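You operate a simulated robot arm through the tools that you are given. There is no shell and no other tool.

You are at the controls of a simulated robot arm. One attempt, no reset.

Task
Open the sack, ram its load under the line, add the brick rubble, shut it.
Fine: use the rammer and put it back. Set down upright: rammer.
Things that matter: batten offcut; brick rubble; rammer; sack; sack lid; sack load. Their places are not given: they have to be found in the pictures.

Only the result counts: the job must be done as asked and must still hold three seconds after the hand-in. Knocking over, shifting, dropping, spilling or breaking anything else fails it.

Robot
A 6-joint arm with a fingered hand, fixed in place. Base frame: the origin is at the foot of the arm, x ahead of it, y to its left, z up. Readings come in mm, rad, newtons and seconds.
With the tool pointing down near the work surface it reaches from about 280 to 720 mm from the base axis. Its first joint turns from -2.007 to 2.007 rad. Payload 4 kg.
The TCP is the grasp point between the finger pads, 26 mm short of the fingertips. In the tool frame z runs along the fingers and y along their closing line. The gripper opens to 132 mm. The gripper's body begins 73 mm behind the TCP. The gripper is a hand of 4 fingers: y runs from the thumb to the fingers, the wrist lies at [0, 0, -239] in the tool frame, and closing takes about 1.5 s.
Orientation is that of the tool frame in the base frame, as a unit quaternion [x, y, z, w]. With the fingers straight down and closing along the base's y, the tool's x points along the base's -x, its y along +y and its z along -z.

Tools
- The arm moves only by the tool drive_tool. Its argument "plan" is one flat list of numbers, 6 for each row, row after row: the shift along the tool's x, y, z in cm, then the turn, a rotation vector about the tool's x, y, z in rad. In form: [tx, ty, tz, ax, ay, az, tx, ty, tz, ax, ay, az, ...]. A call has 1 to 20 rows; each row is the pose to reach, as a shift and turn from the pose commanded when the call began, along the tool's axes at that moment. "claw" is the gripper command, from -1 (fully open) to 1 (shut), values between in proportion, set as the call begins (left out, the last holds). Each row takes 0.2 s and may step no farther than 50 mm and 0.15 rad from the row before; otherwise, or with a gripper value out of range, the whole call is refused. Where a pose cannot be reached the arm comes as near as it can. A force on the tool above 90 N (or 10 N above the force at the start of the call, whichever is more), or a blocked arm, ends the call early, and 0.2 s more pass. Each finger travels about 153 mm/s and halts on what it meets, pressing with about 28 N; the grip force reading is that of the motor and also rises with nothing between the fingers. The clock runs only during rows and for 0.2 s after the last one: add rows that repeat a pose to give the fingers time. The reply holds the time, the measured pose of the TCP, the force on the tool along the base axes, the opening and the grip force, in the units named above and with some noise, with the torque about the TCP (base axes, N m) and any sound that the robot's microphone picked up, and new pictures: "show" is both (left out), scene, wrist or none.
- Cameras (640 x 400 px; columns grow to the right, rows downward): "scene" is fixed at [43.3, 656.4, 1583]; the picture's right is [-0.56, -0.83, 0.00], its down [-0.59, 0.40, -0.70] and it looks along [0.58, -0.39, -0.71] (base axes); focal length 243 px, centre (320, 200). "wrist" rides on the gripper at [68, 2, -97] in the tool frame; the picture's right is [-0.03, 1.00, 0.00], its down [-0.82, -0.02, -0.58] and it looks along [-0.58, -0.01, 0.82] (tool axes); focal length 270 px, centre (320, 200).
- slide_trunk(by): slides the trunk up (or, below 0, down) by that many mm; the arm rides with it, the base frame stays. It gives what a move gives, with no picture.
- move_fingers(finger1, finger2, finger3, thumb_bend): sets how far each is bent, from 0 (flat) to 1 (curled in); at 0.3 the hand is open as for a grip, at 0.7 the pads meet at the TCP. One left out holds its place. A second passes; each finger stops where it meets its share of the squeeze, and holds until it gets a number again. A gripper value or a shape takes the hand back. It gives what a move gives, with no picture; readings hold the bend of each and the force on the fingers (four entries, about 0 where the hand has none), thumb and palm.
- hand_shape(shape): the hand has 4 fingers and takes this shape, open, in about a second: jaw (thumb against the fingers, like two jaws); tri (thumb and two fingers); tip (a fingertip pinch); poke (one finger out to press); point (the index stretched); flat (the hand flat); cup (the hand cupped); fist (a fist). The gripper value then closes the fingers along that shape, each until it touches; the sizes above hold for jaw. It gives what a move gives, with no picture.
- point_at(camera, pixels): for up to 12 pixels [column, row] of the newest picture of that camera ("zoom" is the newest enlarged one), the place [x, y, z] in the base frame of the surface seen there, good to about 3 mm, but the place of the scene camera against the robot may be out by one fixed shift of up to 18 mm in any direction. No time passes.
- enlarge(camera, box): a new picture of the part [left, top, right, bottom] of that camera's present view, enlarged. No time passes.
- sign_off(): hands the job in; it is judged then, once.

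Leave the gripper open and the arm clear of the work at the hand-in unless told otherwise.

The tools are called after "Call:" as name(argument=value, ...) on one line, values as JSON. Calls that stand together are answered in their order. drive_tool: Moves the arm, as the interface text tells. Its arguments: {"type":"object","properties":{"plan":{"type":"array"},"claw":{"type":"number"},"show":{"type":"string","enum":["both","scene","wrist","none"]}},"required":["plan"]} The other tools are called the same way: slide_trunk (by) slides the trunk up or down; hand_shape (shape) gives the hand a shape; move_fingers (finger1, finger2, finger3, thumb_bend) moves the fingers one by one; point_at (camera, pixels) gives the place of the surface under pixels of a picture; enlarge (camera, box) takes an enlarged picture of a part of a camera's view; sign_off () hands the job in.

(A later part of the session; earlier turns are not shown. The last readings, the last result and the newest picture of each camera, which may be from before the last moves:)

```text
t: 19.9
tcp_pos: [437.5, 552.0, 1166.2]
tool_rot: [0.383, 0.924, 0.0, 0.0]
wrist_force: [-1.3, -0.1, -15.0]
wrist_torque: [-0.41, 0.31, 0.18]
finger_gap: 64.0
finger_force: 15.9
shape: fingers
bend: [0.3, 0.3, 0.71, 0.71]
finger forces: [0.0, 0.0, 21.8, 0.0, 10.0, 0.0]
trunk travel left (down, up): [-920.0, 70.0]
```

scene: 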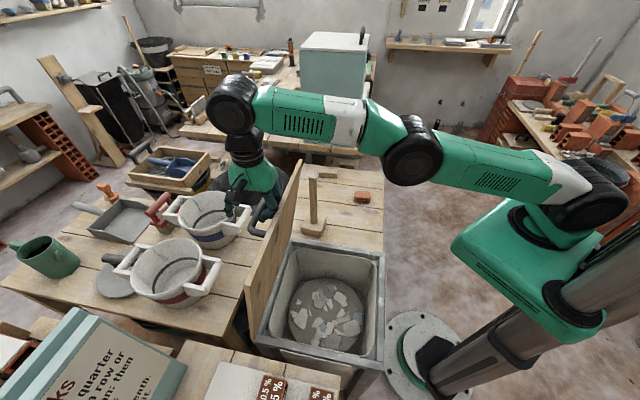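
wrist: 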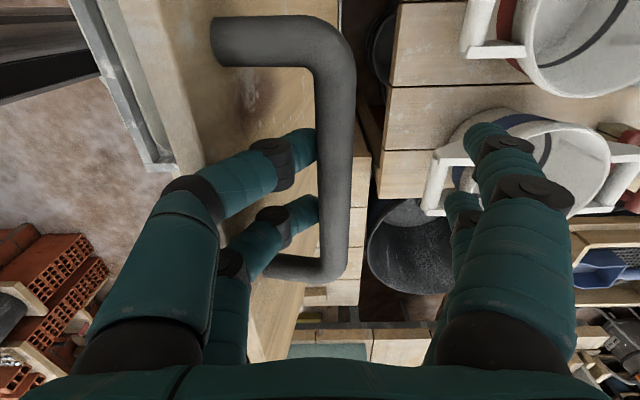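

Raising the hand wedged the bar outward (now at column ~338). I measure the bar and lid angle.

Call:
point_at(camera="wrist", pixels=[[335, 80], [340, 150], [335, 250], [300, 40], [180, 130], [150, 50], [260, 120], [350, 110], [300, 150], [300, 210], [280, 150], [200, 185]])

```text
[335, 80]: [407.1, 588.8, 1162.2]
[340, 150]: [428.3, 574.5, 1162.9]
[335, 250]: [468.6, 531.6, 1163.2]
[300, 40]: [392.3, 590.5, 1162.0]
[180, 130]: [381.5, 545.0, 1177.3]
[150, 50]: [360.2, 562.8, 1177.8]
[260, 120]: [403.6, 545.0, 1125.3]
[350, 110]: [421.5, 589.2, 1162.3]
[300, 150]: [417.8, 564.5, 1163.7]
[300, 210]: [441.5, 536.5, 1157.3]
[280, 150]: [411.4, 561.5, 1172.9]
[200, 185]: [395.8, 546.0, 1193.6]
```

Lid at about 80°, bar 9 mm beyond the TCP. I keep walking the trunk up: lower the hand 20 mm with the arm, then raise the trunk 20 mm, and so on.

Call:
drive_tool(plan=[0, 0, 0.7, 0, 0, 0, 0, 0, 1.4, 0, 0, 0, 0, 0, 2.0, 0, 0, 0], show="wrist")

Call:
slide_trunk(by=20)

```text
t: 20.7
tcp_pos: [435.4, 550.5, 1143.4]
tool_rot: [0.382, 0.924, -0.002, 0.001]
wrist_force: [-3.0, -3.4, 2.5]
wrist_torque: [-0.1, 0.16, 0.07]
finger_gap: 57.6
finger_force: 4.2
shape: fingers
bend: [0.3, 0.3, 0.75, 0.76]
finger forces: [0.1, 0.0, 0.0, 0.0, 10.0, 0.0]
trunk travel left (down, up): [-920.0, 70.0]
```

wrist: 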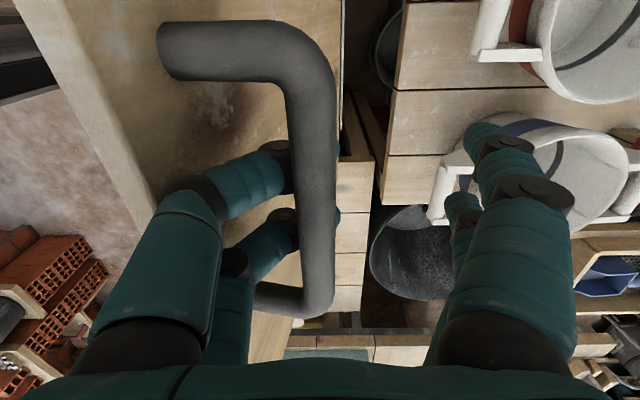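

```text
t: 21.3
tcp_pos: [437.0, 551.5, 1163.1]
tool_rot: [0.382, 0.924, -0.003, -0.001]
wrist_force: [-2.1, -0.4, -24.7]
wrist_torque: [-0.12, 0.08, 0.13]
finger_gap: 62.9
finger_force: 12.7
shape: fingers
bend: [0.3, 0.3, 0.71, 0.72]
finger forces: [0.0, 0.0, 14.3, 0.0, 11.1, 0.0]
trunk travel left (down, up): [-940.0, 50.0]
```

That works (the trunk is up 40 mm in all). Again: lower 20 mm, raise 20 mm, twice.

Call:
drive_tool(plan=[0, 0, 0.7, 0, 0, 0, 0, 0, 1.4, 0, 0, 0, 0, 0, 1.8, 0, 0, 0], show="none")

Call:
slide_trunk(by=20)

Call:
drive_tool(plan=[0, 0, 0.7, 0, 0, 0, 0, 0, 1.4, 0, 0, 0, 0, 0, 2.0, 0, 0, 0], show="wrist")

```text
t: 22.1
tcp_pos: [433.8, 548.9, 1156.2]
tool_rot: [0.382, 0.924, 0.005, 0.001]
wrist_force: [-4.0, -3.9, 30.4]
wrist_torque: [-0.93, 1.54, 0.05]
finger_gap: 63.0
finger_force: 21.8
shape: fingers
bend: [0.3, 0.3, 0.73, 0.73]
finger forces: [0.1, 0.1, 7.6, 0.1, 36.0, 0.0]
trunk travel left (down, up): [-940.0, 50.0]
```

```text
t: 22.8
tcp_pos: [436.7, 551.4, 1162.6]
tool_rot: [0.383, 0.924, -0.004, 0.0]
wrist_force: [-1.6, -1.5, -25.6]
wrist_torque: [-0.08, 0.07, 0.12]
finger_gap: 63.2
finger_force: 12.3
shape: fingers
bend: [0.3, 0.3, 0.71, 0.72]
finger forces: [0.1, 0.0, 13.9, 0.1, 11.2, 0.1]
trunk travel left (down, up): [-960.0, 30.0]
```

```text
t: 23.6
tcp_pos: [433.2, 549.7, 1154.9]
tool_rot: [0.382, 0.924, 0.005, 0.0]
wrist_force: [-3.9, -3.4, 30.4]
wrist_torque: [-0.93, 1.62, 0.02]
finger_gap: 63.0
finger_force: 22.2
shape: fingers
bend: [0.3, 0.3, 0.73, 0.73]
finger forces: [0.0, 0.1, 7.1, 0.0, 37.6, 0.0]
trunk travel left (down, up): [-960.0, 30.0]
```

wrist: 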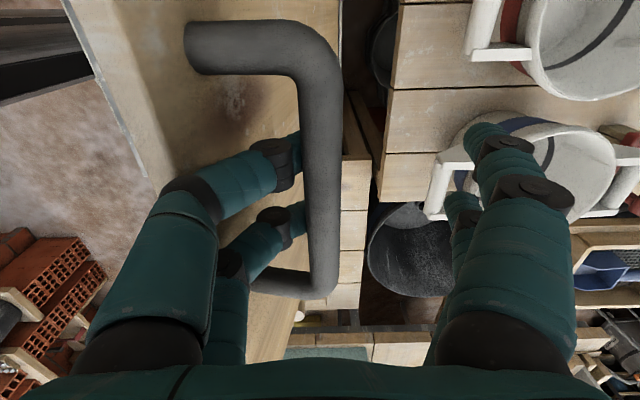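

The thumb knuckle now rests on the lid edge when lowering (30 N), so no further lowering. I raise the trunk the next 20 mm, bringing the hand back to z≈1163.

Call:
slide_trunk(by=20)

Call:
drive_tool(plan=[0, 0.5, 0, 0, 0, 0, 0, 1.0, 0, 0, 0, 0, 0, 1.5, 0, 0, 0, 0, 0, 2.0, 0, 0, 0, 0], show="both")

```text
t: 24.3
tcp_pos: [436.6, 550.8, 1163.0]
tool_rot: [0.382, 0.924, -0.003, -0.001]
wrist_force: [-1.8, -1.5, -26.2]
wrist_torque: [-0.12, 0.05, 0.12]
finger_gap: 63.0
finger_force: 12.0
shape: fingers
bend: [0.3, 0.3, 0.71, 0.72]
finger forces: [0.0, 0.0, 13.6, 0.0, 11.2, 0.0]
trunk travel left (down, up): [-980.0, 10.0]
```

```text
t: 25.3
tcp_pos: [446.8, 561.9, 1166.4]
tool_rot: [0.383, 0.924, -0.002, -0.001]
wrist_force: [-1.2, -3.1, -24.6]
wrist_torque: [-0.29, 0.14, 0.16]
finger_gap: 65.7
finger_force: 17.5
shape: fingers
bend: [0.3, 0.3, 0.7, 0.7]
finger forces: [0.0, 0.0, 20.9, 0.0, 13.2, 0.0]
out of reach, approached as far as the arm can: row 4
trunk travel left (down, up): [-980.0, 10.0]
```

scene: 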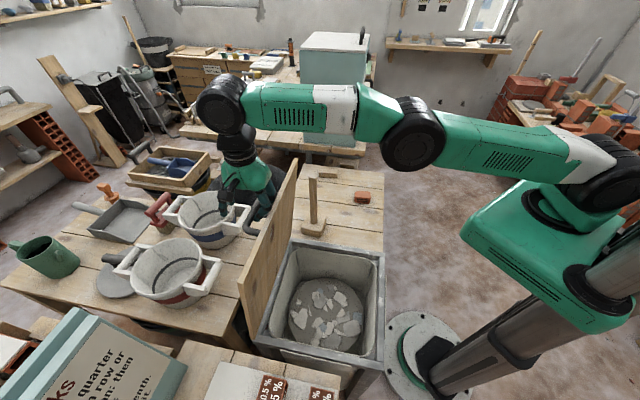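
wrist: 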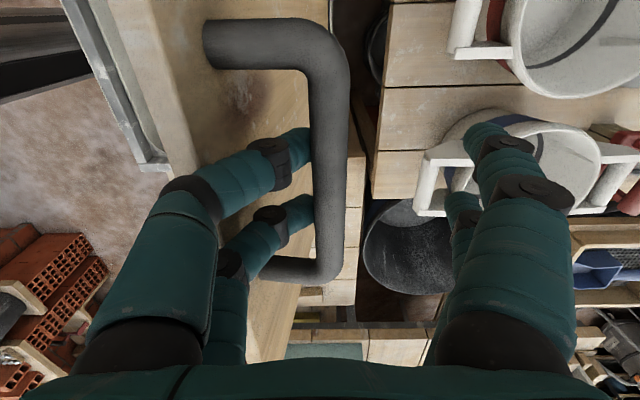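

The lid is at about 82°, arm at its vertical-hand reach (u≈713). Now I lean the hand back toward the robot (negative turn about tool x) while pushing outward, so the wrist stays within reach and the tips go on.

Call:
drive_tool(plan=[0, 0.5, -0.1, -0.03, 0, 0, 0, 1.2, -0.2, -0.06, 0, 0, 0, 1.9, -0.3, -0.09, 0, 0, 0, 2.6, -0.4, -0.12, 0, 0], show="both")

```text
t: 26.3
tcp_pos: [463.9, 578.8, 1172.6]
tool_rot: [0.383, 0.922, 0.055, 0.023]
wrist_force: [-3.5, -7.1, -8.2]
wrist_torque: [-1.55, 0.82, 0.42]
finger_gap: 76.3
finger_force: 37.0
shape: fingers
bend: [0.3, 0.3, 0.62, 0.66]
finger forces: [0.0, 0.0, 53.3, 0.0, 20.7, 0.1]
trunk travel left (down, up): [-980.0, 10.0]
```

scene: 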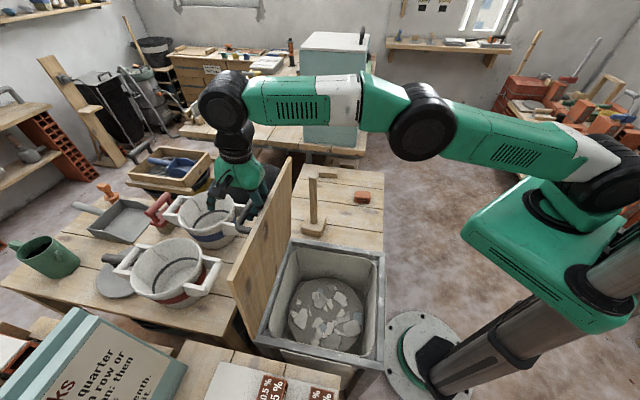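
wrist: 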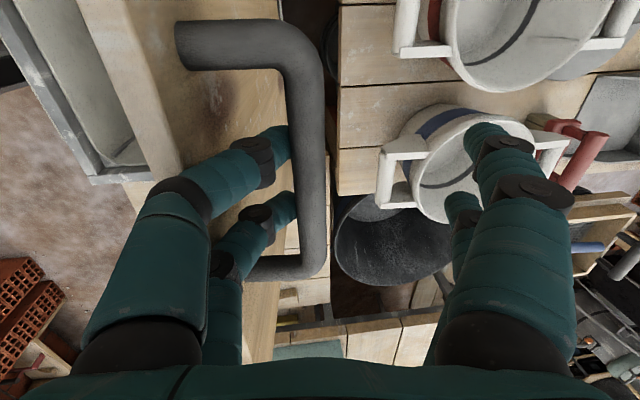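

The hand moved to u≈737, but finger 3 now carries 53 N: it is wedged between lid edge and bar. I measure the lid angle here.

Call:
point_at(camera="wrist", pixels=[[310, 100], [312, 150], [308, 250], [120, 60], [150, 110], [280, 110], [270, 60], [285, 145], [285, 205], [175, 195], [170, 170], [200, 100]])

Call:
enlarge(camera="wrist", box=[80, 60, 360, 320])

```text
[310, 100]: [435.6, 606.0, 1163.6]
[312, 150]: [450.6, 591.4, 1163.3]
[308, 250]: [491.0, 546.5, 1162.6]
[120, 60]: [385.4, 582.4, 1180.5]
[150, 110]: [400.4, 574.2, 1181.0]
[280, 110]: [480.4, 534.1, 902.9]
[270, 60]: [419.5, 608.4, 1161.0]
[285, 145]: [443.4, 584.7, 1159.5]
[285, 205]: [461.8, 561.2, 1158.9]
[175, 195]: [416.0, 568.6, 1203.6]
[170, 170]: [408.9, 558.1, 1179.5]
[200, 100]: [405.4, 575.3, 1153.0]
```

```text
1.54 times, centred on (220, 190) of wrist
```

zoom: 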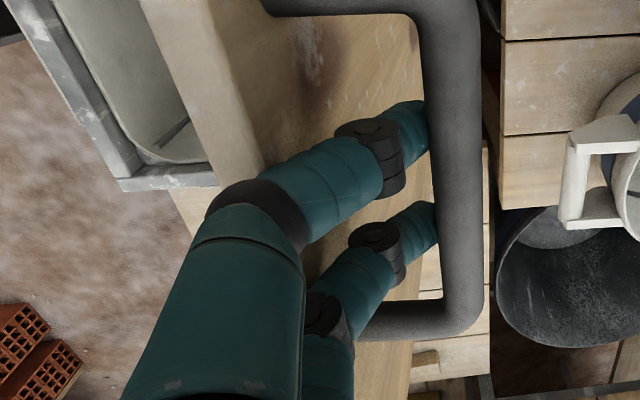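

Lid at 84.6°, and the arm is at its limit; the thumb is on the wrong face of the lid to push it past vertical. Better plan: bring the lid back down, lift it again a little with fingers 1 and 2 hooked under the bar, curl thumb and finger 3 under the lid's free edge from the robot's side, and then push it over from beneath. First I go back to ~78° with an upright hand.

Call:
drive_tool(plan=[0, -1.29, -0.16, 0.04, 0, 0, 0, -2.64, 0.18, 0.08, 0, 0, 0, -4.02, 0.72, 0.12, 0, 0, 0, -4.17, 1.71, 0.12, 0, 0], show="wrist")

```text
t: 27.3
tcp_pos: [434.2, 550.3, 1157.3]
tool_rot: [0.382, 0.924, 0.003, 0.0]
wrist_force: [-2.2, -4.1, 25.5]
wrist_torque: [-1.03, 1.29, 0.04]
finger_gap: 62.9
finger_force: 21.6
shape: fingers
bend: [0.3, 0.3, 0.73, 0.73]
finger forces: [0.0, 0.0, 12.7, 0.0, 29.9, 0.0]
trunk travel left (down, up): [-980.0, 10.0]
```

wrist: 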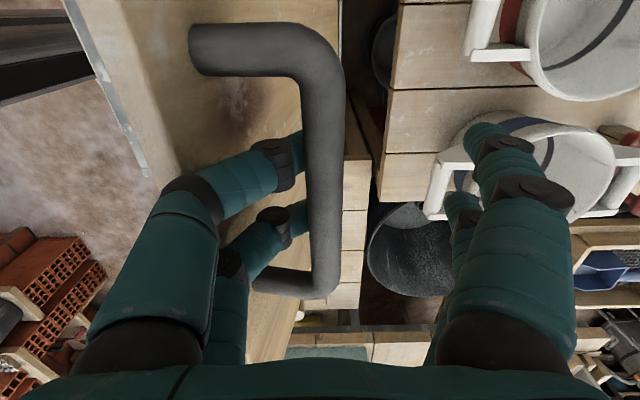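

The knuckle presses on the lid edge (25 N), so I back off another 25 mm toward the robot, then close the hand into the cage round the bar.

Call:
drive_tool(plan=[0, -1.0, -0.3, 0, 0, 0, 0, -2.0, -0.3, 0, 0, 0, 0, -3.0, -0.2, 0, 0, 0, 0, -4.0, -0.1, 0, 0, 0], show="none")

Call:
drive_tool(plan=[0, 0, 0, 0, 0, 0, 0, 0, 0, 0, 0, 0, 0, 0, 0, 0, 0, 0, 0, 0, 0, 0, 0, 0, 0, 0, 0, 0, 0, 0, 0, 0, 0, 0, 0, 0], claw=1, show="both")

```text
t: 28.3
tcp_pos: [408.3, 522.7, 1149.7]
tool_rot: [0.383, 0.924, -0.001, 0.0]
wrist_force: [-3.7, 2.6, -0.5]
wrist_torque: [-0.17, 0.17, -0.06]
finger_gap: 56.8
finger_force: 6.0
shape: fingers
bend: [0.3, 0.3, 0.75, 0.76]
finger forces: [0.0, 0.0, 2.5, 0.1, 10.3, 0.0]
trunk travel left (down, up): [-980.0, 10.0]
```

```text
t: 29.7
tcp_pos: [410.2, 523.0, 1148.9]
tool_rot: [0.382, 0.924, -0.001, 0.0]
wrist_force: [3.1, 1.3, -2.2]
wrist_torque: [-0.01, 0.02, 0.02]
finger_gap: 0.0
finger_force: 27.8
shape: jaw
bend: [0.63, 0.63, 0.71, 0.7]
finger forces: [0.1, 0.1, 0.0, 0.0, 0.0, 0.0]
trunk travel left (down, up): [-980.0, 10.0]
```

scene: 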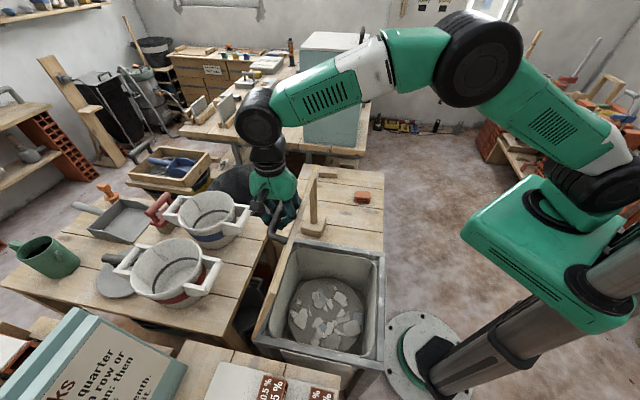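
wrist: 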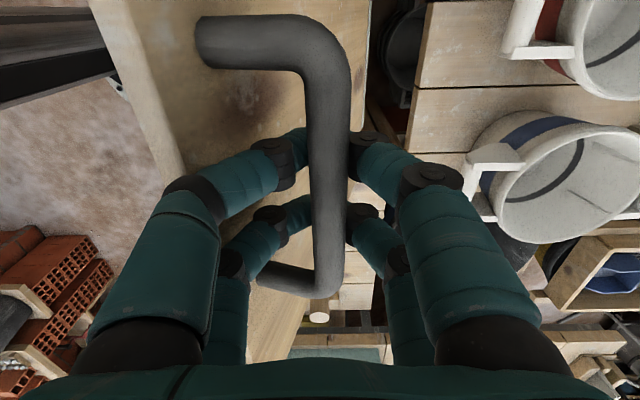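

The cage is closed round the bar again at about 72°. I bring the lid down along the same arc, to just above closed.

Call:
drive_tool(plan=[0, -2.5, 0.56, 0, 0, 0, 0, -4.89, 1.29, 0, 0, 0, 0, -7.29, 2.22, 0, 0, 0, 0, -9.6, 3.32, 0, 0, 0, 0, -11.78, 4.56, 0, 0, 0, 0, -13.9, 5.99, 0, 0, 0, 0, -15.87, 7.54, 0, 0, 0, 0, -17.76, 9.27, 0, 0, 0, 0, -19.52, 11.14, 0, 0, 0, 0, -21.1, 13.08, 0, 0, 0, 0, -22.56, 15.19, 0, 0, 0, 0, -23.86, 17.4, 0, 0, 0, 0, -24.96, 19.65, 0, 0, 0, 0, -25.92, 22.03, 0, 0, 0, 0, -26.68, 24.41, 0, 0, 0, 0, -27.28, 26.91, 0, 0, 0, 0, -27.5, 28.1, 0, 0, 0, 0, -27.65, 29.14, 0, 0, 0], show="both")

```text
t: 33.5
tcp_pos: [213.2, 328.4, 859.7]
tool_rot: [0.383, 0.924, 0.0, 0.0]
wrist_force: [-0.2, 0.2, 0.2]
wrist_torque: [0.0, -0.01, 0.01]
finger_gap: 0.1
finger_force: 27.9
shape: jaw
bend: [0.63, 0.63, 0.71, 0.7]
finger forces: [0.0, 0.0, 0.0, 0.1, 0.0, 0.1]
trunk travel left (down, up): [-980.0, 10.0]
```

scene: 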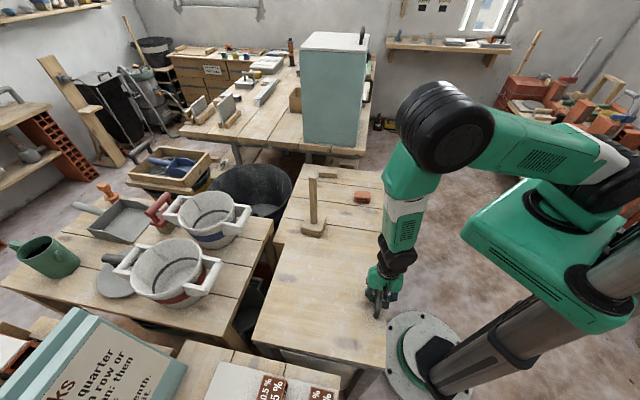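
wrist: 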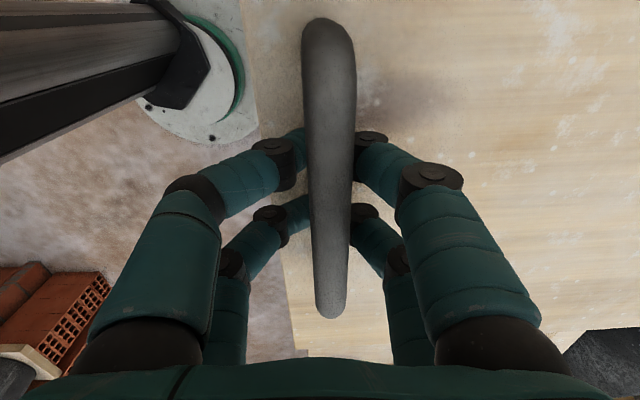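

The lid is shut again. Now I open the hand and lower to z≈846, then curl only fingers 1 and 2 under the bar.

Call:
drive_tool(plan=[0, 0, 0, 0, 0, 0, 0, 0, 0, 0, 0, 0, 0, 0, 0, 0, 0, 0, 0, 0, 0, 0, 0, 0, 0, 0, 0, 0, 0, 0, 0, 0, 0, 0, 0, 0, 0, 0, 0, 0, 0, 0, 0, 0.1, 0.7, 0, 0, 0, 0, 0.2, 1.37, 0, 0, 0], claw=-1, show="none")

Call:
move_fingers(finger1=0.9, finger2=0.9, finger3=0.3, thumb_bend=0.3)

Call:
drive_tool(plan=[0, 0, 0, 0, 0, 0], show="wrist")

```text
t: 35.5
tcp_pos: [215.6, 330.4, 846.8]
tool_rot: [0.383, 0.924, 0.0, 0.0]
wrist_force: [0.4, 0.2, -0.4]
wrist_torque: [-0.01, -0.02, -0.01]
finger_gap: 131.7
finger_force: 0.1
shape: jaw
bend: [0.3, 0.3, 0.3, 0.3]
finger forces: [0.1, 0.1, 0.0, 0.0, 0.1, 0.0]
trunk travel left (down, up): [-980.0, 10.0]
```

```text
t: 36.5
tcp_pos: [216.5, 330.9, 846.3]
tool_rot: [0.383, 0.924, 0.0, 0.0]
wrist_force: [3.4, 4.1, -5.0]
wrist_torque: [-0.08, 0.03, -0.03]
finger_gap: 49.5
finger_force: 3.7
shape: fingers
bend: [0.89, 0.89, 0.3, 0.3]
finger forces: [3.2, 3.6, 0.0, 0.1, 0.0, 0.0]
trunk travel left (down, up): [-980.0, 10.0]
```

```text
t: 36.9
tcp_pos: [216.1, 329.8, 845.9]
tool_rot: [0.383, 0.924, -0.001, 0.0]
wrist_force: [4.2, 4.4, -6.6]
wrist_torque: [-0.08, 0.08, -0.02]
finger_gap: 49.5
finger_force: 3.7
shape: fingers
bend: [0.89, 0.89, 0.3, 0.3]
finger forces: [3.4, 3.8, 0.0, 0.1, 0.0, 0.1]
trunk travel left (down, up): [-980.0, 10.0]
```

wrist: 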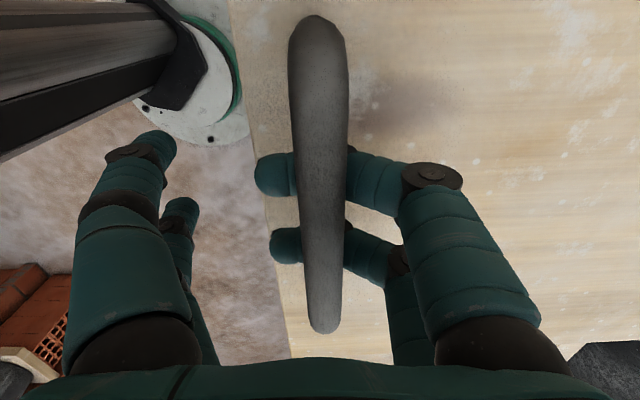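

Fingers 1 and 2 are hooked right through under the bar; thumb and finger 3 stand free on the robot's side of the lid edge. I lift along the arc to about 20°.

Call:
drive_tool(plan=[0, 0.15, -1.0, 0, 0, 0, 0, 0.3, -2.04, 0, 0, 0, 0, 0.53, -3.2, 0, 0, 0, 0, 0.8, -4.38, 0, 0, 0, 0, 1.1, -5.53, 0, 0, 0, 0, 1.45, -6.68, 0, 0, 0, 0, 1.85, -7.8, 0, 0, 0, 0, 2.27, -8.93, 0, 0, 0, 0, 2.8, -10.15, 0, 0, 0, 0, 3.38, -11.38, 0, 0, 0], show="both")

```text
t: 39.1
tcp_pos: [239.4, 354.9, 957.4]
tool_rot: [0.384, 0.924, 0.0, 0.0]
wrist_force: [10.5, 3.8, -11.3]
wrist_torque: [-0.12, 0.26, -0.03]
finger_gap: 50.4
finger_force: 7.3
shape: fingers
bend: [0.89, 0.89, 0.3, 0.3]
finger forces: [7.2, 7.5, 0.1, 0.0, 0.0, 0.1]
trunk travel left (down, up): [-980.0, 10.0]
```

scene: 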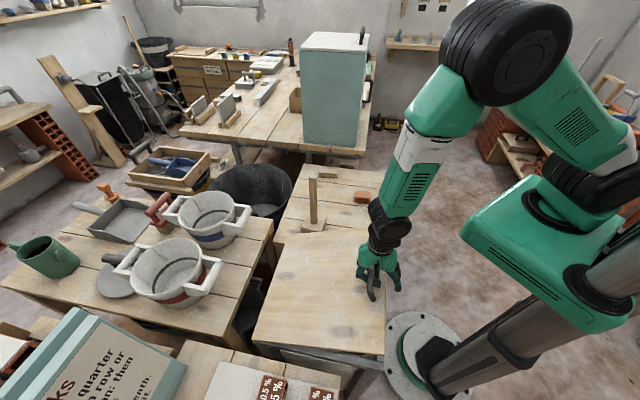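
wrist: 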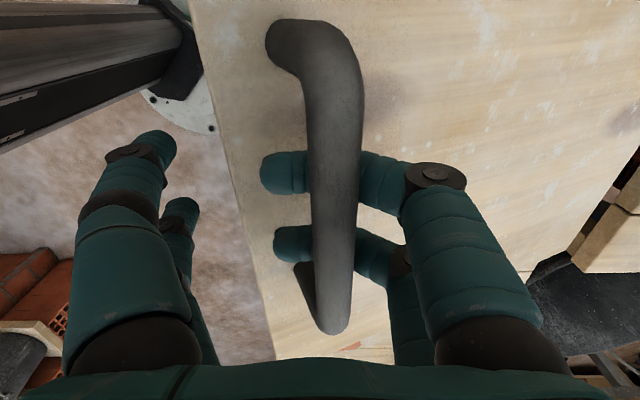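

The lid is up on two fingers. I measure the bar, the lid edge and the thumb tips before curling the thumb under the edge.

Call:
point_at(camera="wrist", pixels=[[335, 150], [335, 250], [225, 130], [250, 250], [205, 50], [400, 60], [500, 100], [160, 140], [185, 205], [120, 155], [350, 100], [280, 165]])

Call:
enlarge(camera="scene", box=[330, 220, 430, 330])

```text
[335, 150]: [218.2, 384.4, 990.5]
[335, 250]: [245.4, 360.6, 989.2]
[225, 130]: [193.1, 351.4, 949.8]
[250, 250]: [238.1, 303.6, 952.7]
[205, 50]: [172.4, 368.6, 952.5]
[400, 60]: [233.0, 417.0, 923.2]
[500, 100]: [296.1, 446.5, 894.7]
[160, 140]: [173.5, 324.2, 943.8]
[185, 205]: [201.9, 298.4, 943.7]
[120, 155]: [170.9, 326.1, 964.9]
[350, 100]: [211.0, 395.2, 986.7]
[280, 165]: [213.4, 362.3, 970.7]
```

```text
3.64 times, centred on (380, 275) of scene
```

zoom: 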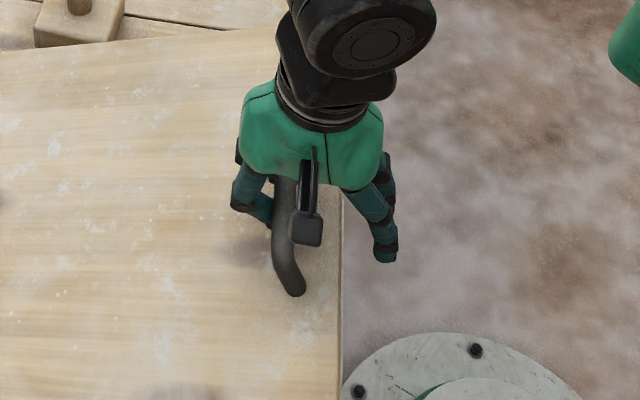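

The lid is at 22°. For the thumb to catch behind the edge it must be steeper. I curl fingers 1 and 2 fully for a safer hook, then lift on to about 36°.

Call:
move_fingers(finger1=1.0, finger2=1.0)

Call:
drive_tool(plan=[0, 0.6, -1.2, 0, 0, 0, 0, 1.3, -2.35, 0, 0, 0, 0, 2.1, -3.5, 0, 0, 0, 0, 2.95, -4.6, 0, 0, 0, 0, 3.8, -5.6, 0, 0, 0, 0, 4.5, -6.4, 0, 0, 0], show="both")

```text
t: 40.1
tcp_pos: [241.2, 356.8, 956.0]
tool_rot: [0.382, 0.924, 0.001, -0.001]
wrist_force: [22.4, 13.9, -16.3]
wrist_torque: [-0.39, 0.54, -0.03]
finger_gap: 55.9
finger_force: 13.7
shape: fingers
bend: [0.98, 0.98, 0.3, 0.3]
finger forces: [13.4, 13.5, 0.0, 0.1, 0.0, 0.0]
trunk travel left (down, up): [-980.0, 10.0]
```

```text
t: 41.5
tcp_pos: [273.4, 389.3, 1020.4]
tool_rot: [0.383, 0.924, -0.001, 0.0]
wrist_force: [16.4, 16.9, -28.7]
wrist_torque: [-0.59, 0.56, 0.01]
finger_gap: 56.0
finger_force: 17.8
shape: fingers
bend: [0.97, 0.97, 0.3, 0.3]
finger forces: [18.0, 18.0, 0.1, 0.0, 0.0, 0.0]
trunk travel left (down, up): [-980.0, 10.0]
```

scene: 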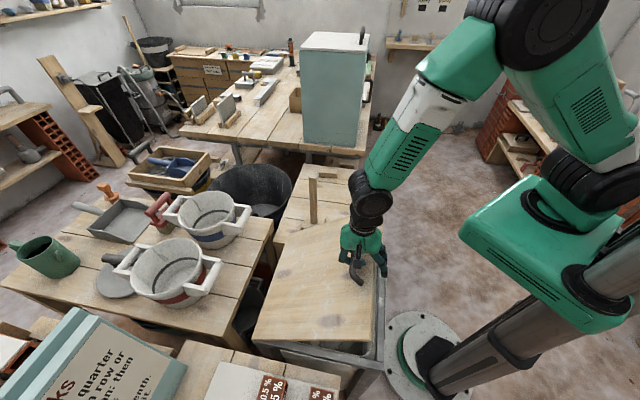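
wrist: 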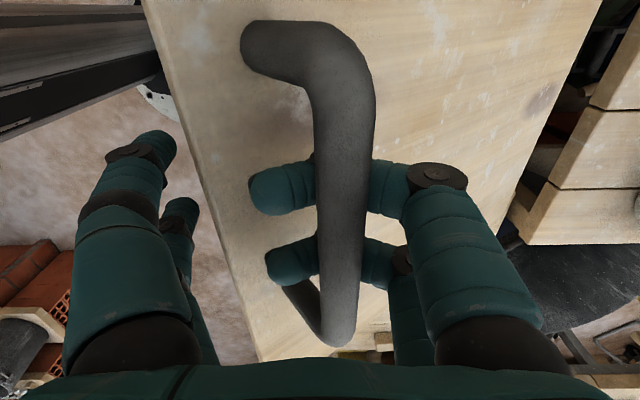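

The hand is pulling the bar away from the hinge (about 37 N along the lid), so I ease the hand a few mm toward the hinge.

Call:
drive_tool(plan=[0, 0.3, 0.3, 0, 0, 0, 0, 0.6, 0.6, 0, 0, 0], show="wrist")

Call:
point_at(camera="wrist", pixels=[[345, 150], [345, 250], [195, 130], [225, 250], [160, 40], [430, 60], [500, 100], [160, 140], [185, 205], [120, 155], [275, 185], [420, 175]])

```text
t: 42.1
tcp_pos: [274.1, 390.7, 1017.0]
tool_rot: [0.383, 0.924, -0.001, 0.0]
wrist_force: [9.5, 8.4, -11.2]
wrist_torque: [-0.25, 0.26, -0.02]
finger_gap: 55.9
finger_force: 7.4
shape: fingers
bend: [0.99, 0.99, 0.3, 0.3]
finger forces: [7.0, 7.4, 0.0, 0.0, 0.0, 0.0]
trunk travel left (down, up): [-980.0, 10.0]
```

wrist: 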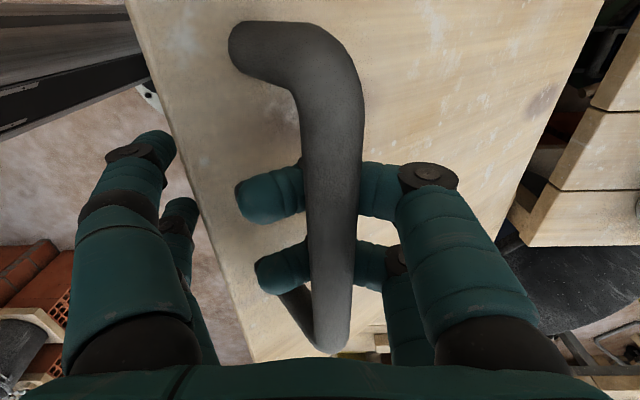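

```text
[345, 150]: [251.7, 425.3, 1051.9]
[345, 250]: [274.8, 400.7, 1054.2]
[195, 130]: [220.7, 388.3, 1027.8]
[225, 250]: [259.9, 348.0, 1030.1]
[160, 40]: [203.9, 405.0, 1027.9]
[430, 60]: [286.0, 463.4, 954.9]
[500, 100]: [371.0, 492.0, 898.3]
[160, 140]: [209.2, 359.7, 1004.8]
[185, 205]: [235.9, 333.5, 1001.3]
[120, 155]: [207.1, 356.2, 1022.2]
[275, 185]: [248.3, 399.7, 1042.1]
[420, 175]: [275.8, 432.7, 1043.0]
```

The lid is at 36°; its lower edge is about 9 mm inside the thumb's line and 29 mm above the thumb tips. Now thumb and finger 3 close in behind the edge.

Call:
move_fingers(finger3=0.5, thumb_bend=0.5)

Call:
drive_tool(plan=[0, 0, 0, 0, 0, 0], show="both")

```text
t: 43.1
tcp_pos: [273.6, 387.3, 1018.0]
tool_rot: [0.382, 0.924, -0.001, 0.0]
wrist_force: [-4.2, -4.5, -4.8]
wrist_torque: [-0.55, 0.56, 0.16]
finger_gap: 45.5
finger_force: 20.8
shape: fingers
bend: [0.99, 0.99, 0.47, 0.46]
finger forces: [9.2, 9.2, 7.6, 0.1, 15.4, 0.0]
trunk travel left (down, up): [-980.0, 10.0]
```

```text
t: 43.5
tcp_pos: [273.2, 388.4, 1017.1]
tool_rot: [0.383, 0.924, 0.0, 0.0]
wrist_force: [-5.1, -5.5, -3.8]
wrist_torque: [-0.6, 0.61, 0.15]
finger_gap: 45.6
finger_force: 20.9
shape: fingers
bend: [0.99, 0.99, 0.47, 0.46]
finger forces: [9.1, 9.0, 7.6, 0.1, 15.6, 0.1]
trunk travel left (down, up): [-980.0, 10.0]
```

scene: 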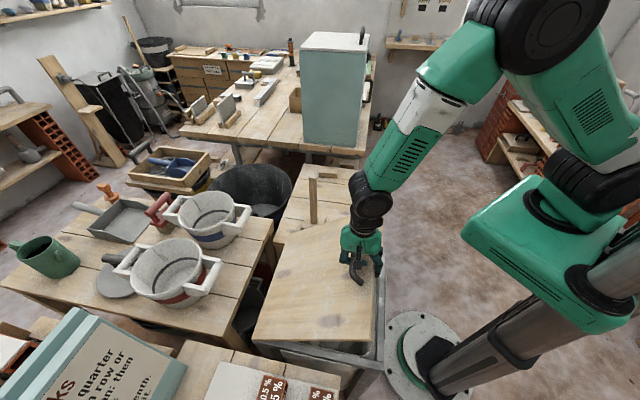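
wrist: 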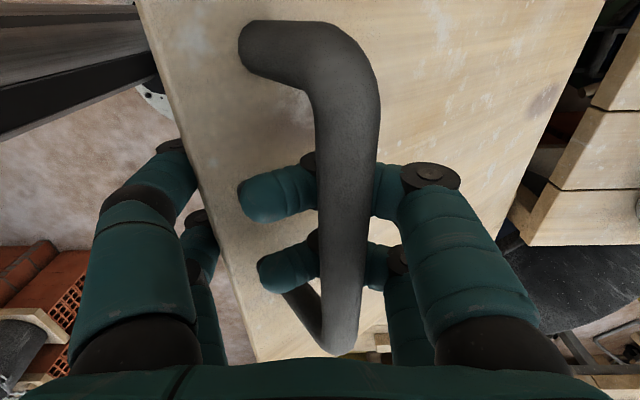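

Thumb and finger 3 are behind the lid edge (15 and 8 N). With both holds on, I lift further along the arc to about 50°, where the thumb holds more squarely.

Call:
drive_tool(plan=[0, 0.8, -0.75, 0, 0, 0, 0, 1.55, -1.5, 0, 0, 0, 0, 2.35, -2.2, 0, 0, 0, 0, 3.15, -2.85, 0, 0, 0, 0, 3.95, -3.5, 0, 0, 0, 0, 4.8, -4.1, 0, 0, 0, 0, 5.65, -4.7, 0, 0, 0, 0, 6.5, -5.25, 0, 0, 0], show="both")

```text
t: 45.3
tcp_pos: [319.1, 434.7, 1072.1]
tool_rot: [0.383, 0.924, -0.001, 0.0]
wrist_force: [-10.3, -11.6, 5.9]
wrist_torque: [-0.97, 1.13, 0.28]
finger_gap: 45.6
finger_force: 32.6
shape: fingers
bend: [0.98, 0.98, 0.47, 0.48]
finger forces: [14.9, 14.9, 13.1, 0.0, 22.7, 0.1]
trunk travel left (down, up): [-980.0, 10.0]
```

scene: 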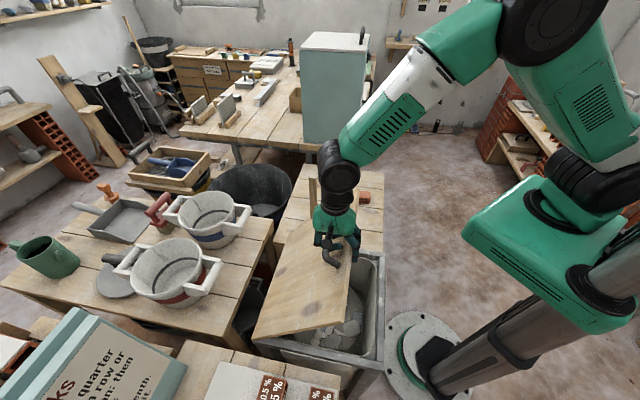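
wrist: 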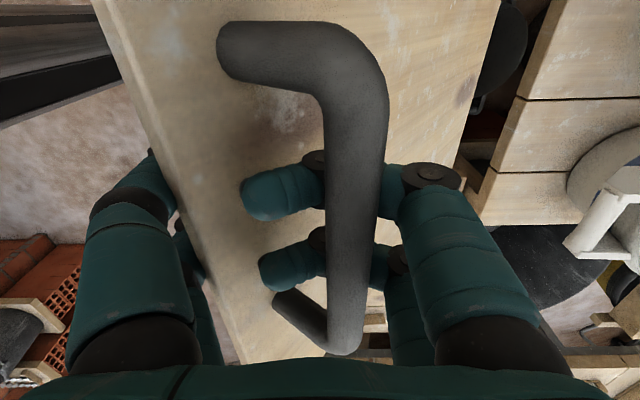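

Lid near 50° with the thumb pair well behind its edge. I now release fingers 1 and 2 from the bar.

Call:
move_fingers(finger1=0.3, finger2=0.3)

Call:
drive_tool(plan=[0, 0, 0, 0, 0, 0], show="both")

```text
t: 46.3
tcp_pos: [318.9, 434.4, 1071.3]
tool_rot: [0.383, 0.924, 0.001, 0.001]
wrist_force: [-5.8, -6.2, 7.4]
wrist_torque: [-0.06, 0.04, 0.05]
finger_gap: 102.6
finger_force: 4.6
shape: fingers
bend: [0.3, 0.3, 0.49, 0.5]
finger forces: [0.1, 0.0, 4.8, 0.1, 5.6, 0.0]
trunk travel left (down, up): [-980.0, 10.0]
```

```text
t: 46.7
tcp_pos: [318.6, 433.7, 1070.7]
tool_rot: [0.383, 0.924, 0.001, 0.0]
wrist_force: [-6.2, -5.2, 7.5]
wrist_torque: [-0.03, 0.08, 0.08]
finger_gap: 102.5
finger_force: 4.1
shape: fingers
bend: [0.3, 0.3, 0.49, 0.5]
finger forces: [0.0, 0.1, 4.3, 0.0, 5.2, 0.1]
trunk travel left (down, up): [-980.0, 10.0]
```

scene: 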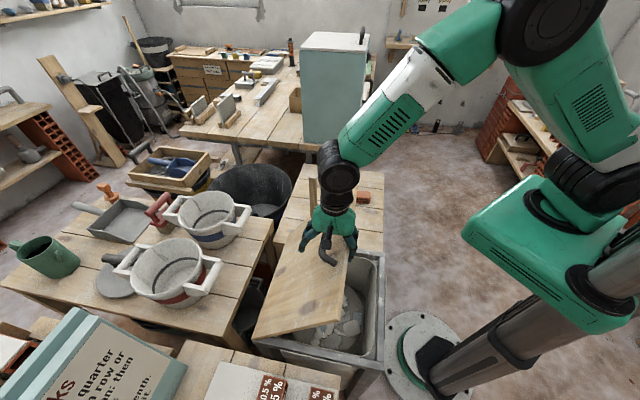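
wrist: 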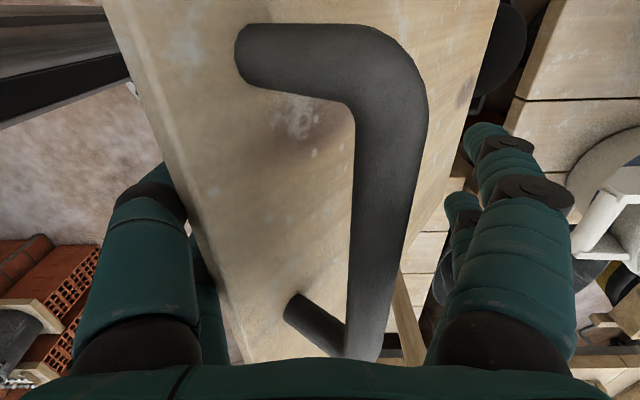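

The lid now rests on thumb and finger 3 from beneath. I measure where things are before pushing it up and over.

Call:
point_at(camera="wrist", pixels=[[375, 150], [370, 250], [160, 130], [220, 280], [130, 60], [300, 160], [250, 120], [440, 60], [150, 180], [130, 230], [320, 330], [290, 310]])

```text
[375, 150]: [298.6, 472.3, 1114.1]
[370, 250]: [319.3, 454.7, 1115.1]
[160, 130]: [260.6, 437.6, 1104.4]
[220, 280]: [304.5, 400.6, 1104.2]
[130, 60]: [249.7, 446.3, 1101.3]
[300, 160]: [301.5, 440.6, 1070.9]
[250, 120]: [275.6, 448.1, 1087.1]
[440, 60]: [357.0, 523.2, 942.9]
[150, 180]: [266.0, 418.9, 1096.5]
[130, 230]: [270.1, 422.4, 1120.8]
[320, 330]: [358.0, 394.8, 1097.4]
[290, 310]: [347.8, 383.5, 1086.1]
```

The lid is at 52° and its lower corner bears near the thumb's knuckle. I push up and outward, leaning the hand back toward the robot as I go, first to about 78°.

Call:
drive_tool(plan=[0, 1.43, -1.25, -0.023, 0, 0, 0, 2.85, -2.51, -0.047, 0, 0, 0, 4.28, -3.76, -0.07, 0, 0, 0, 6.2, -5.1, -0.097, 0, 0, 0, 8.1, -6.4, -0.123, 0, 0, 0, 10.0, -7.69, -0.15, 0, 0, 0, 11.6, -8.45, -0.173, 0, 0, 0, 13.25, -9.2, -0.197, 0, 0, 0, 14.9, -9.88, -0.22, 0, 0], show="both")

```text
t: 48.7
tcp_pos: [426.6, 540.2, 1167.4]
tool_rot: [0.38, 0.918, 0.102, 0.042]
wrist_force: [-1.6, -1.9, -4.1]
wrist_torque: [-0.01, -0.04, -0.01]
finger_gap: 101.8
finger_force: 1.3
shape: fingers
bend: [0.3, 0.3, 0.48, 0.49]
finger forces: [0.1, 0.0, 1.3, 0.0, 1.7, 0.0]
trunk travel left (down, up): [-980.0, 10.0]
```

scene: 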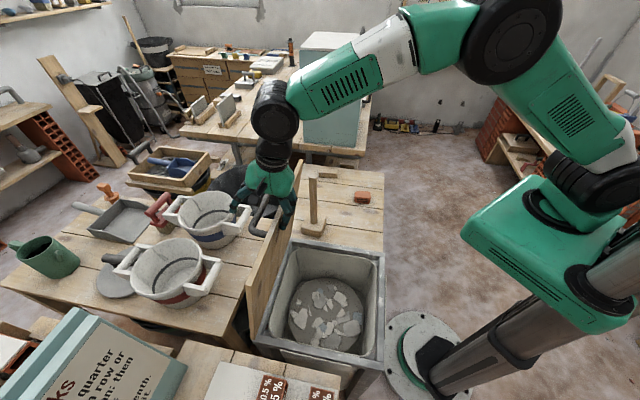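
wrist: 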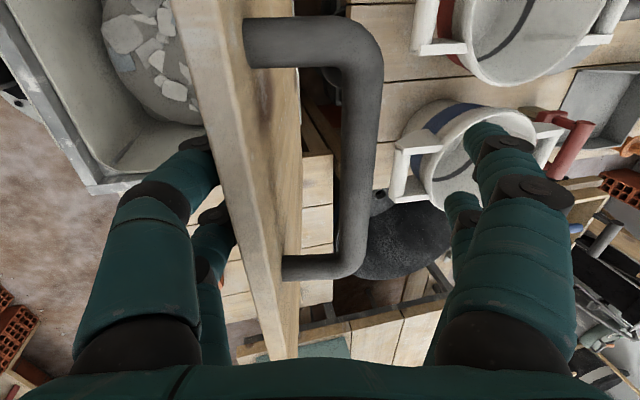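

The lid is near 78° and rides easily on the thumb (under 2 N). I push on to about 95°; fingers 1 and 2 beyond it will catch it softly if it tips over.

Call:
drive_tool(plan=[0, 1.5, -0.12, -0.027, 0, 0, 0, 3.0, -0.25, -0.053, 0, 0, 0, 4.54, -0.37, -0.08, 0, 0, 0, 6.1, -0.35, -0.105, 0, 0, 0, 7.72, -0.31, -0.13, 0, 0, 0, 9.2, -0.2, -0.155, 0, 0, 0, 10.78, -0.1, -0.18, 0, 0], show="both")

```text
t: 50.3
tcp_pos: [499.2, 616.5, 1193.5]
tool_rot: [0.375, 0.905, 0.184, 0.076]
wrist_force: [-1.2, -1.6, -0.9]
wrist_torque: [-0.06, 0.02, 0.03]
finger_gap: 102.1
finger_force: 0.9
shape: fingers
bend: [0.3, 0.3, 0.48, 0.49]
finger forces: [0.0, 0.0, 0.7, 0.1, 1.1, 0.1]
trunk travel left (down, up): [-980.0, 10.0]
```

scene: 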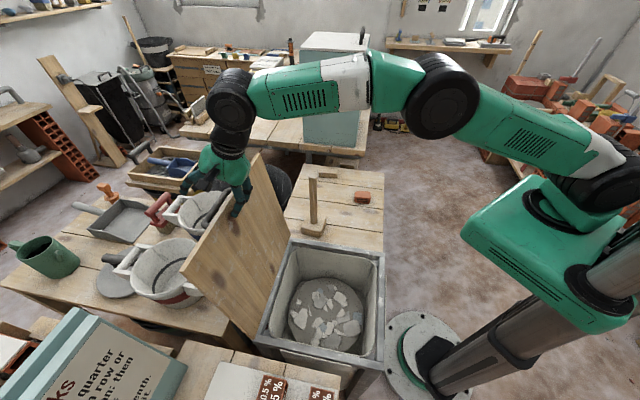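
wrist: 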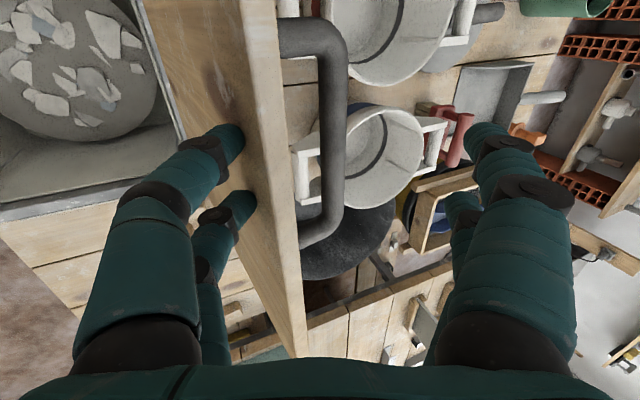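

The lid looks about vertical or just past it, thumb still touching at ~1 N. I measure its angle.

Call:
point_at(camera="wrist", pixels=[[260, 60], [270, 180], [290, 320], [250, 20], [210, 60], [190, 30], [230, 170], [265, 300], [330, 100], [330, 180], [200, 100], [285, 200]])

Call:
enlarge(camera="scene", box=[160, 130, 400, 370])

```text
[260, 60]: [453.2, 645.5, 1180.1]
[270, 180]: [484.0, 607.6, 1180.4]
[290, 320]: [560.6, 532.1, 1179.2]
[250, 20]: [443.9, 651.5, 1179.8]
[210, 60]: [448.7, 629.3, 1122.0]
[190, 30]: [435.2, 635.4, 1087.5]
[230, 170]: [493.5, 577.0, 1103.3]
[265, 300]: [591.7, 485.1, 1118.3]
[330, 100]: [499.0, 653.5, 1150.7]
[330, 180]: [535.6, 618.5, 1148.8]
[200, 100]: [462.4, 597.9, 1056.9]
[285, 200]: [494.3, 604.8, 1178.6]
```

```text
1.67 times, centred on (280, 250) of scene
```

zoom: 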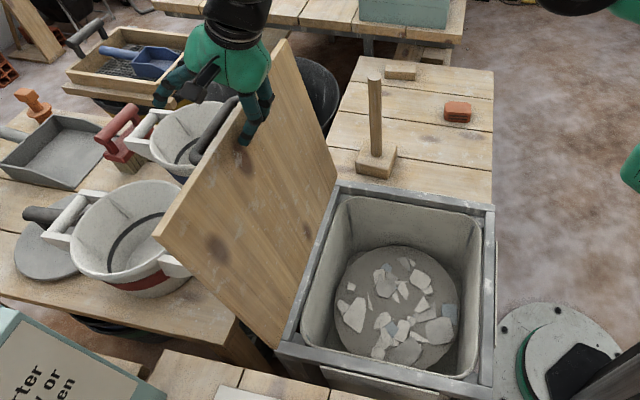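

The lid stands at about 98–99°, past vertical. I ease the thumb 15 mm away toward the robot and see whether the lid stays.

Call:
drive_tool(plan=[0, -0.7, -0.3, 0, 0, 0, 0, -1.4, -0.6, 0, 0, 0, 0, -1.4, -0.6, 0, 0, 0], show="wrist")

Call:
point_at(camera="wrist", pixels=[[270, 60], [285, 180], [300, 320], [220, 60], [200, 30], [245, 170], [210, 100], [340, 100], [345, 180]])

```text
t: 51.1
tcp_pos: [488.7, 605.6, 1191.8]
tool_rot: [0.375, 0.905, 0.183, 0.076]
wrist_force: [0.7, 0.0, -0.2]
wrist_torque: [0.0, 0.01, 0.02]
finger_gap: 99.7
finger_force: 0.1
shape: fingers
bend: [0.3, 0.3, 0.5, 0.5]
finger forces: [0.0, 0.0, 0.0, 0.1, 0.0, 0.0]
trunk travel left (down, up): [-980.0, 10.0]
```

wrist: 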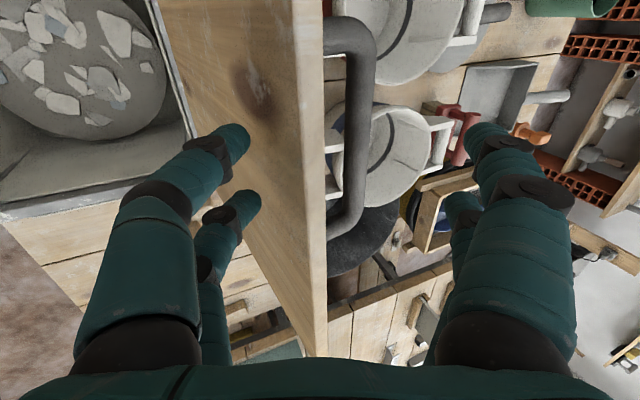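

```text
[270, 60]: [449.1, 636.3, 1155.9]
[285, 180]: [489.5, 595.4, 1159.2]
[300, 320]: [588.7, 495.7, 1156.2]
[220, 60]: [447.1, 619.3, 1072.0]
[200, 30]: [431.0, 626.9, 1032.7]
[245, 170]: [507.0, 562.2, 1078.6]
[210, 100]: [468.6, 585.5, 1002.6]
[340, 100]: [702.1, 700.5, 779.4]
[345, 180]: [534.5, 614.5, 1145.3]
```

The lid stays open at ~98° by itself. I now draw the hand straight up, then back over the sack with the tool upright to look inside.

Call:
drive_tool(plan=[0, 1.56, -3.68, 0, 0, 0, 0, 3.11, -7.37, 0, 0, 0, 0.74, -0.12, -9.24, 0.067, 0, 0, 1.49, -3.35, -11.11, 0.133, 0, 0, 2.23, -6.58, -12.98, 0.2, 0, 0, 2.97, -9.81, -14.86, 0.267, 0, 0, 3.72, -13.04, -16.73, 0.333, 0, 0, 4.46, -16.27, -18.6, 0.4, 0, 0], claw=-1, show="both")

```text
t: 52.9
tcp_pos: [299.3, 477.7, 1303.5]
tool_rot: [0.383, 0.924, 0.0, 0.0]
wrist_force: [-0.4, 0.4, -0.9]
wrist_torque: [-0.02, 0.0, -0.02]
finger_gap: 131.9
finger_force: 0.0
shape: jaw
bend: [0.3, 0.3, 0.3, 0.3]
finger forces: [0.0, 0.0, 0.0, 0.0, 0.0, 0.0]
trunk travel left (down, up): [-980.0, 10.0]
```

scene: 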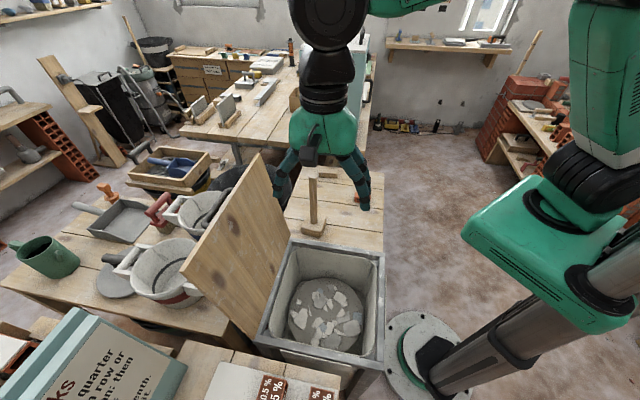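
wrist: 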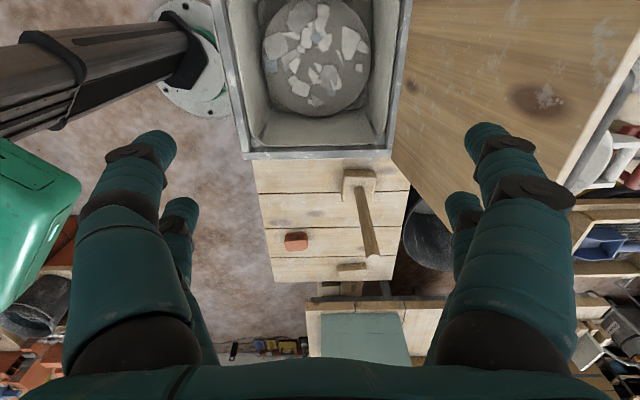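

The lid stays open and the load shows at (317,55). I enlarge the sack's inside to find the line and measure the load.

Call:
enlarge(camera="wrist", box=[220, 0, 410, 160])

Call:
enlarge(camera="scene", box=[260, 230, 390, 370])

Call:
point_at(camera="wrist", pixels=[[317, 55], [290, 95], [350, 75], [300, 15], [345, 45], [280, 60], [317, 105], [285, 130], [380, 130], [317, 130], [260, 80], [375, 60]])

```text
2.50 times, centred on (315, 80) of wrist
```

zoom: 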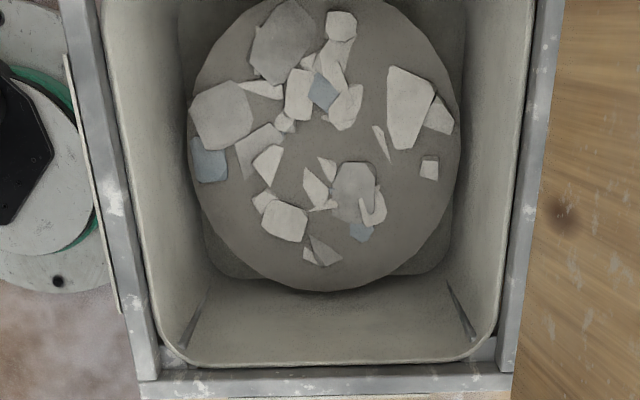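

```text
2.86 times, centred on (325, 300) of scene
```

zoom: 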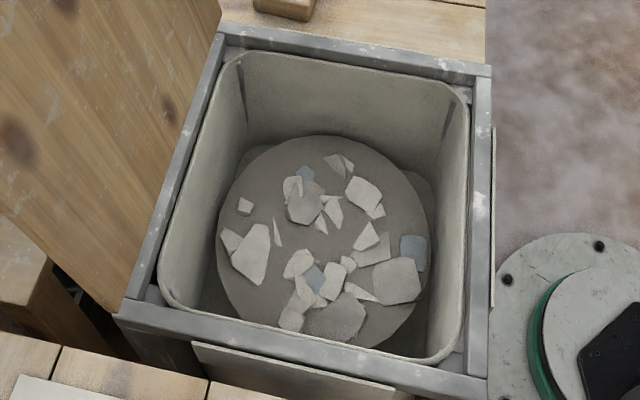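

```text
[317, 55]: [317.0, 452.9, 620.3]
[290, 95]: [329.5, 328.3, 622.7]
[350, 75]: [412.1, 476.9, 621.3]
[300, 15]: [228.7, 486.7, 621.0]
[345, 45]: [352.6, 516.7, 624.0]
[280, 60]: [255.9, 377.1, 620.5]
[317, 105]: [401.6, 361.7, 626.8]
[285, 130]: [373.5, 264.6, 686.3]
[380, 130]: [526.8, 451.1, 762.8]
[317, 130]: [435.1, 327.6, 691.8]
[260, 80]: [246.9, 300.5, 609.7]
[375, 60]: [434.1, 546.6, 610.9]
```

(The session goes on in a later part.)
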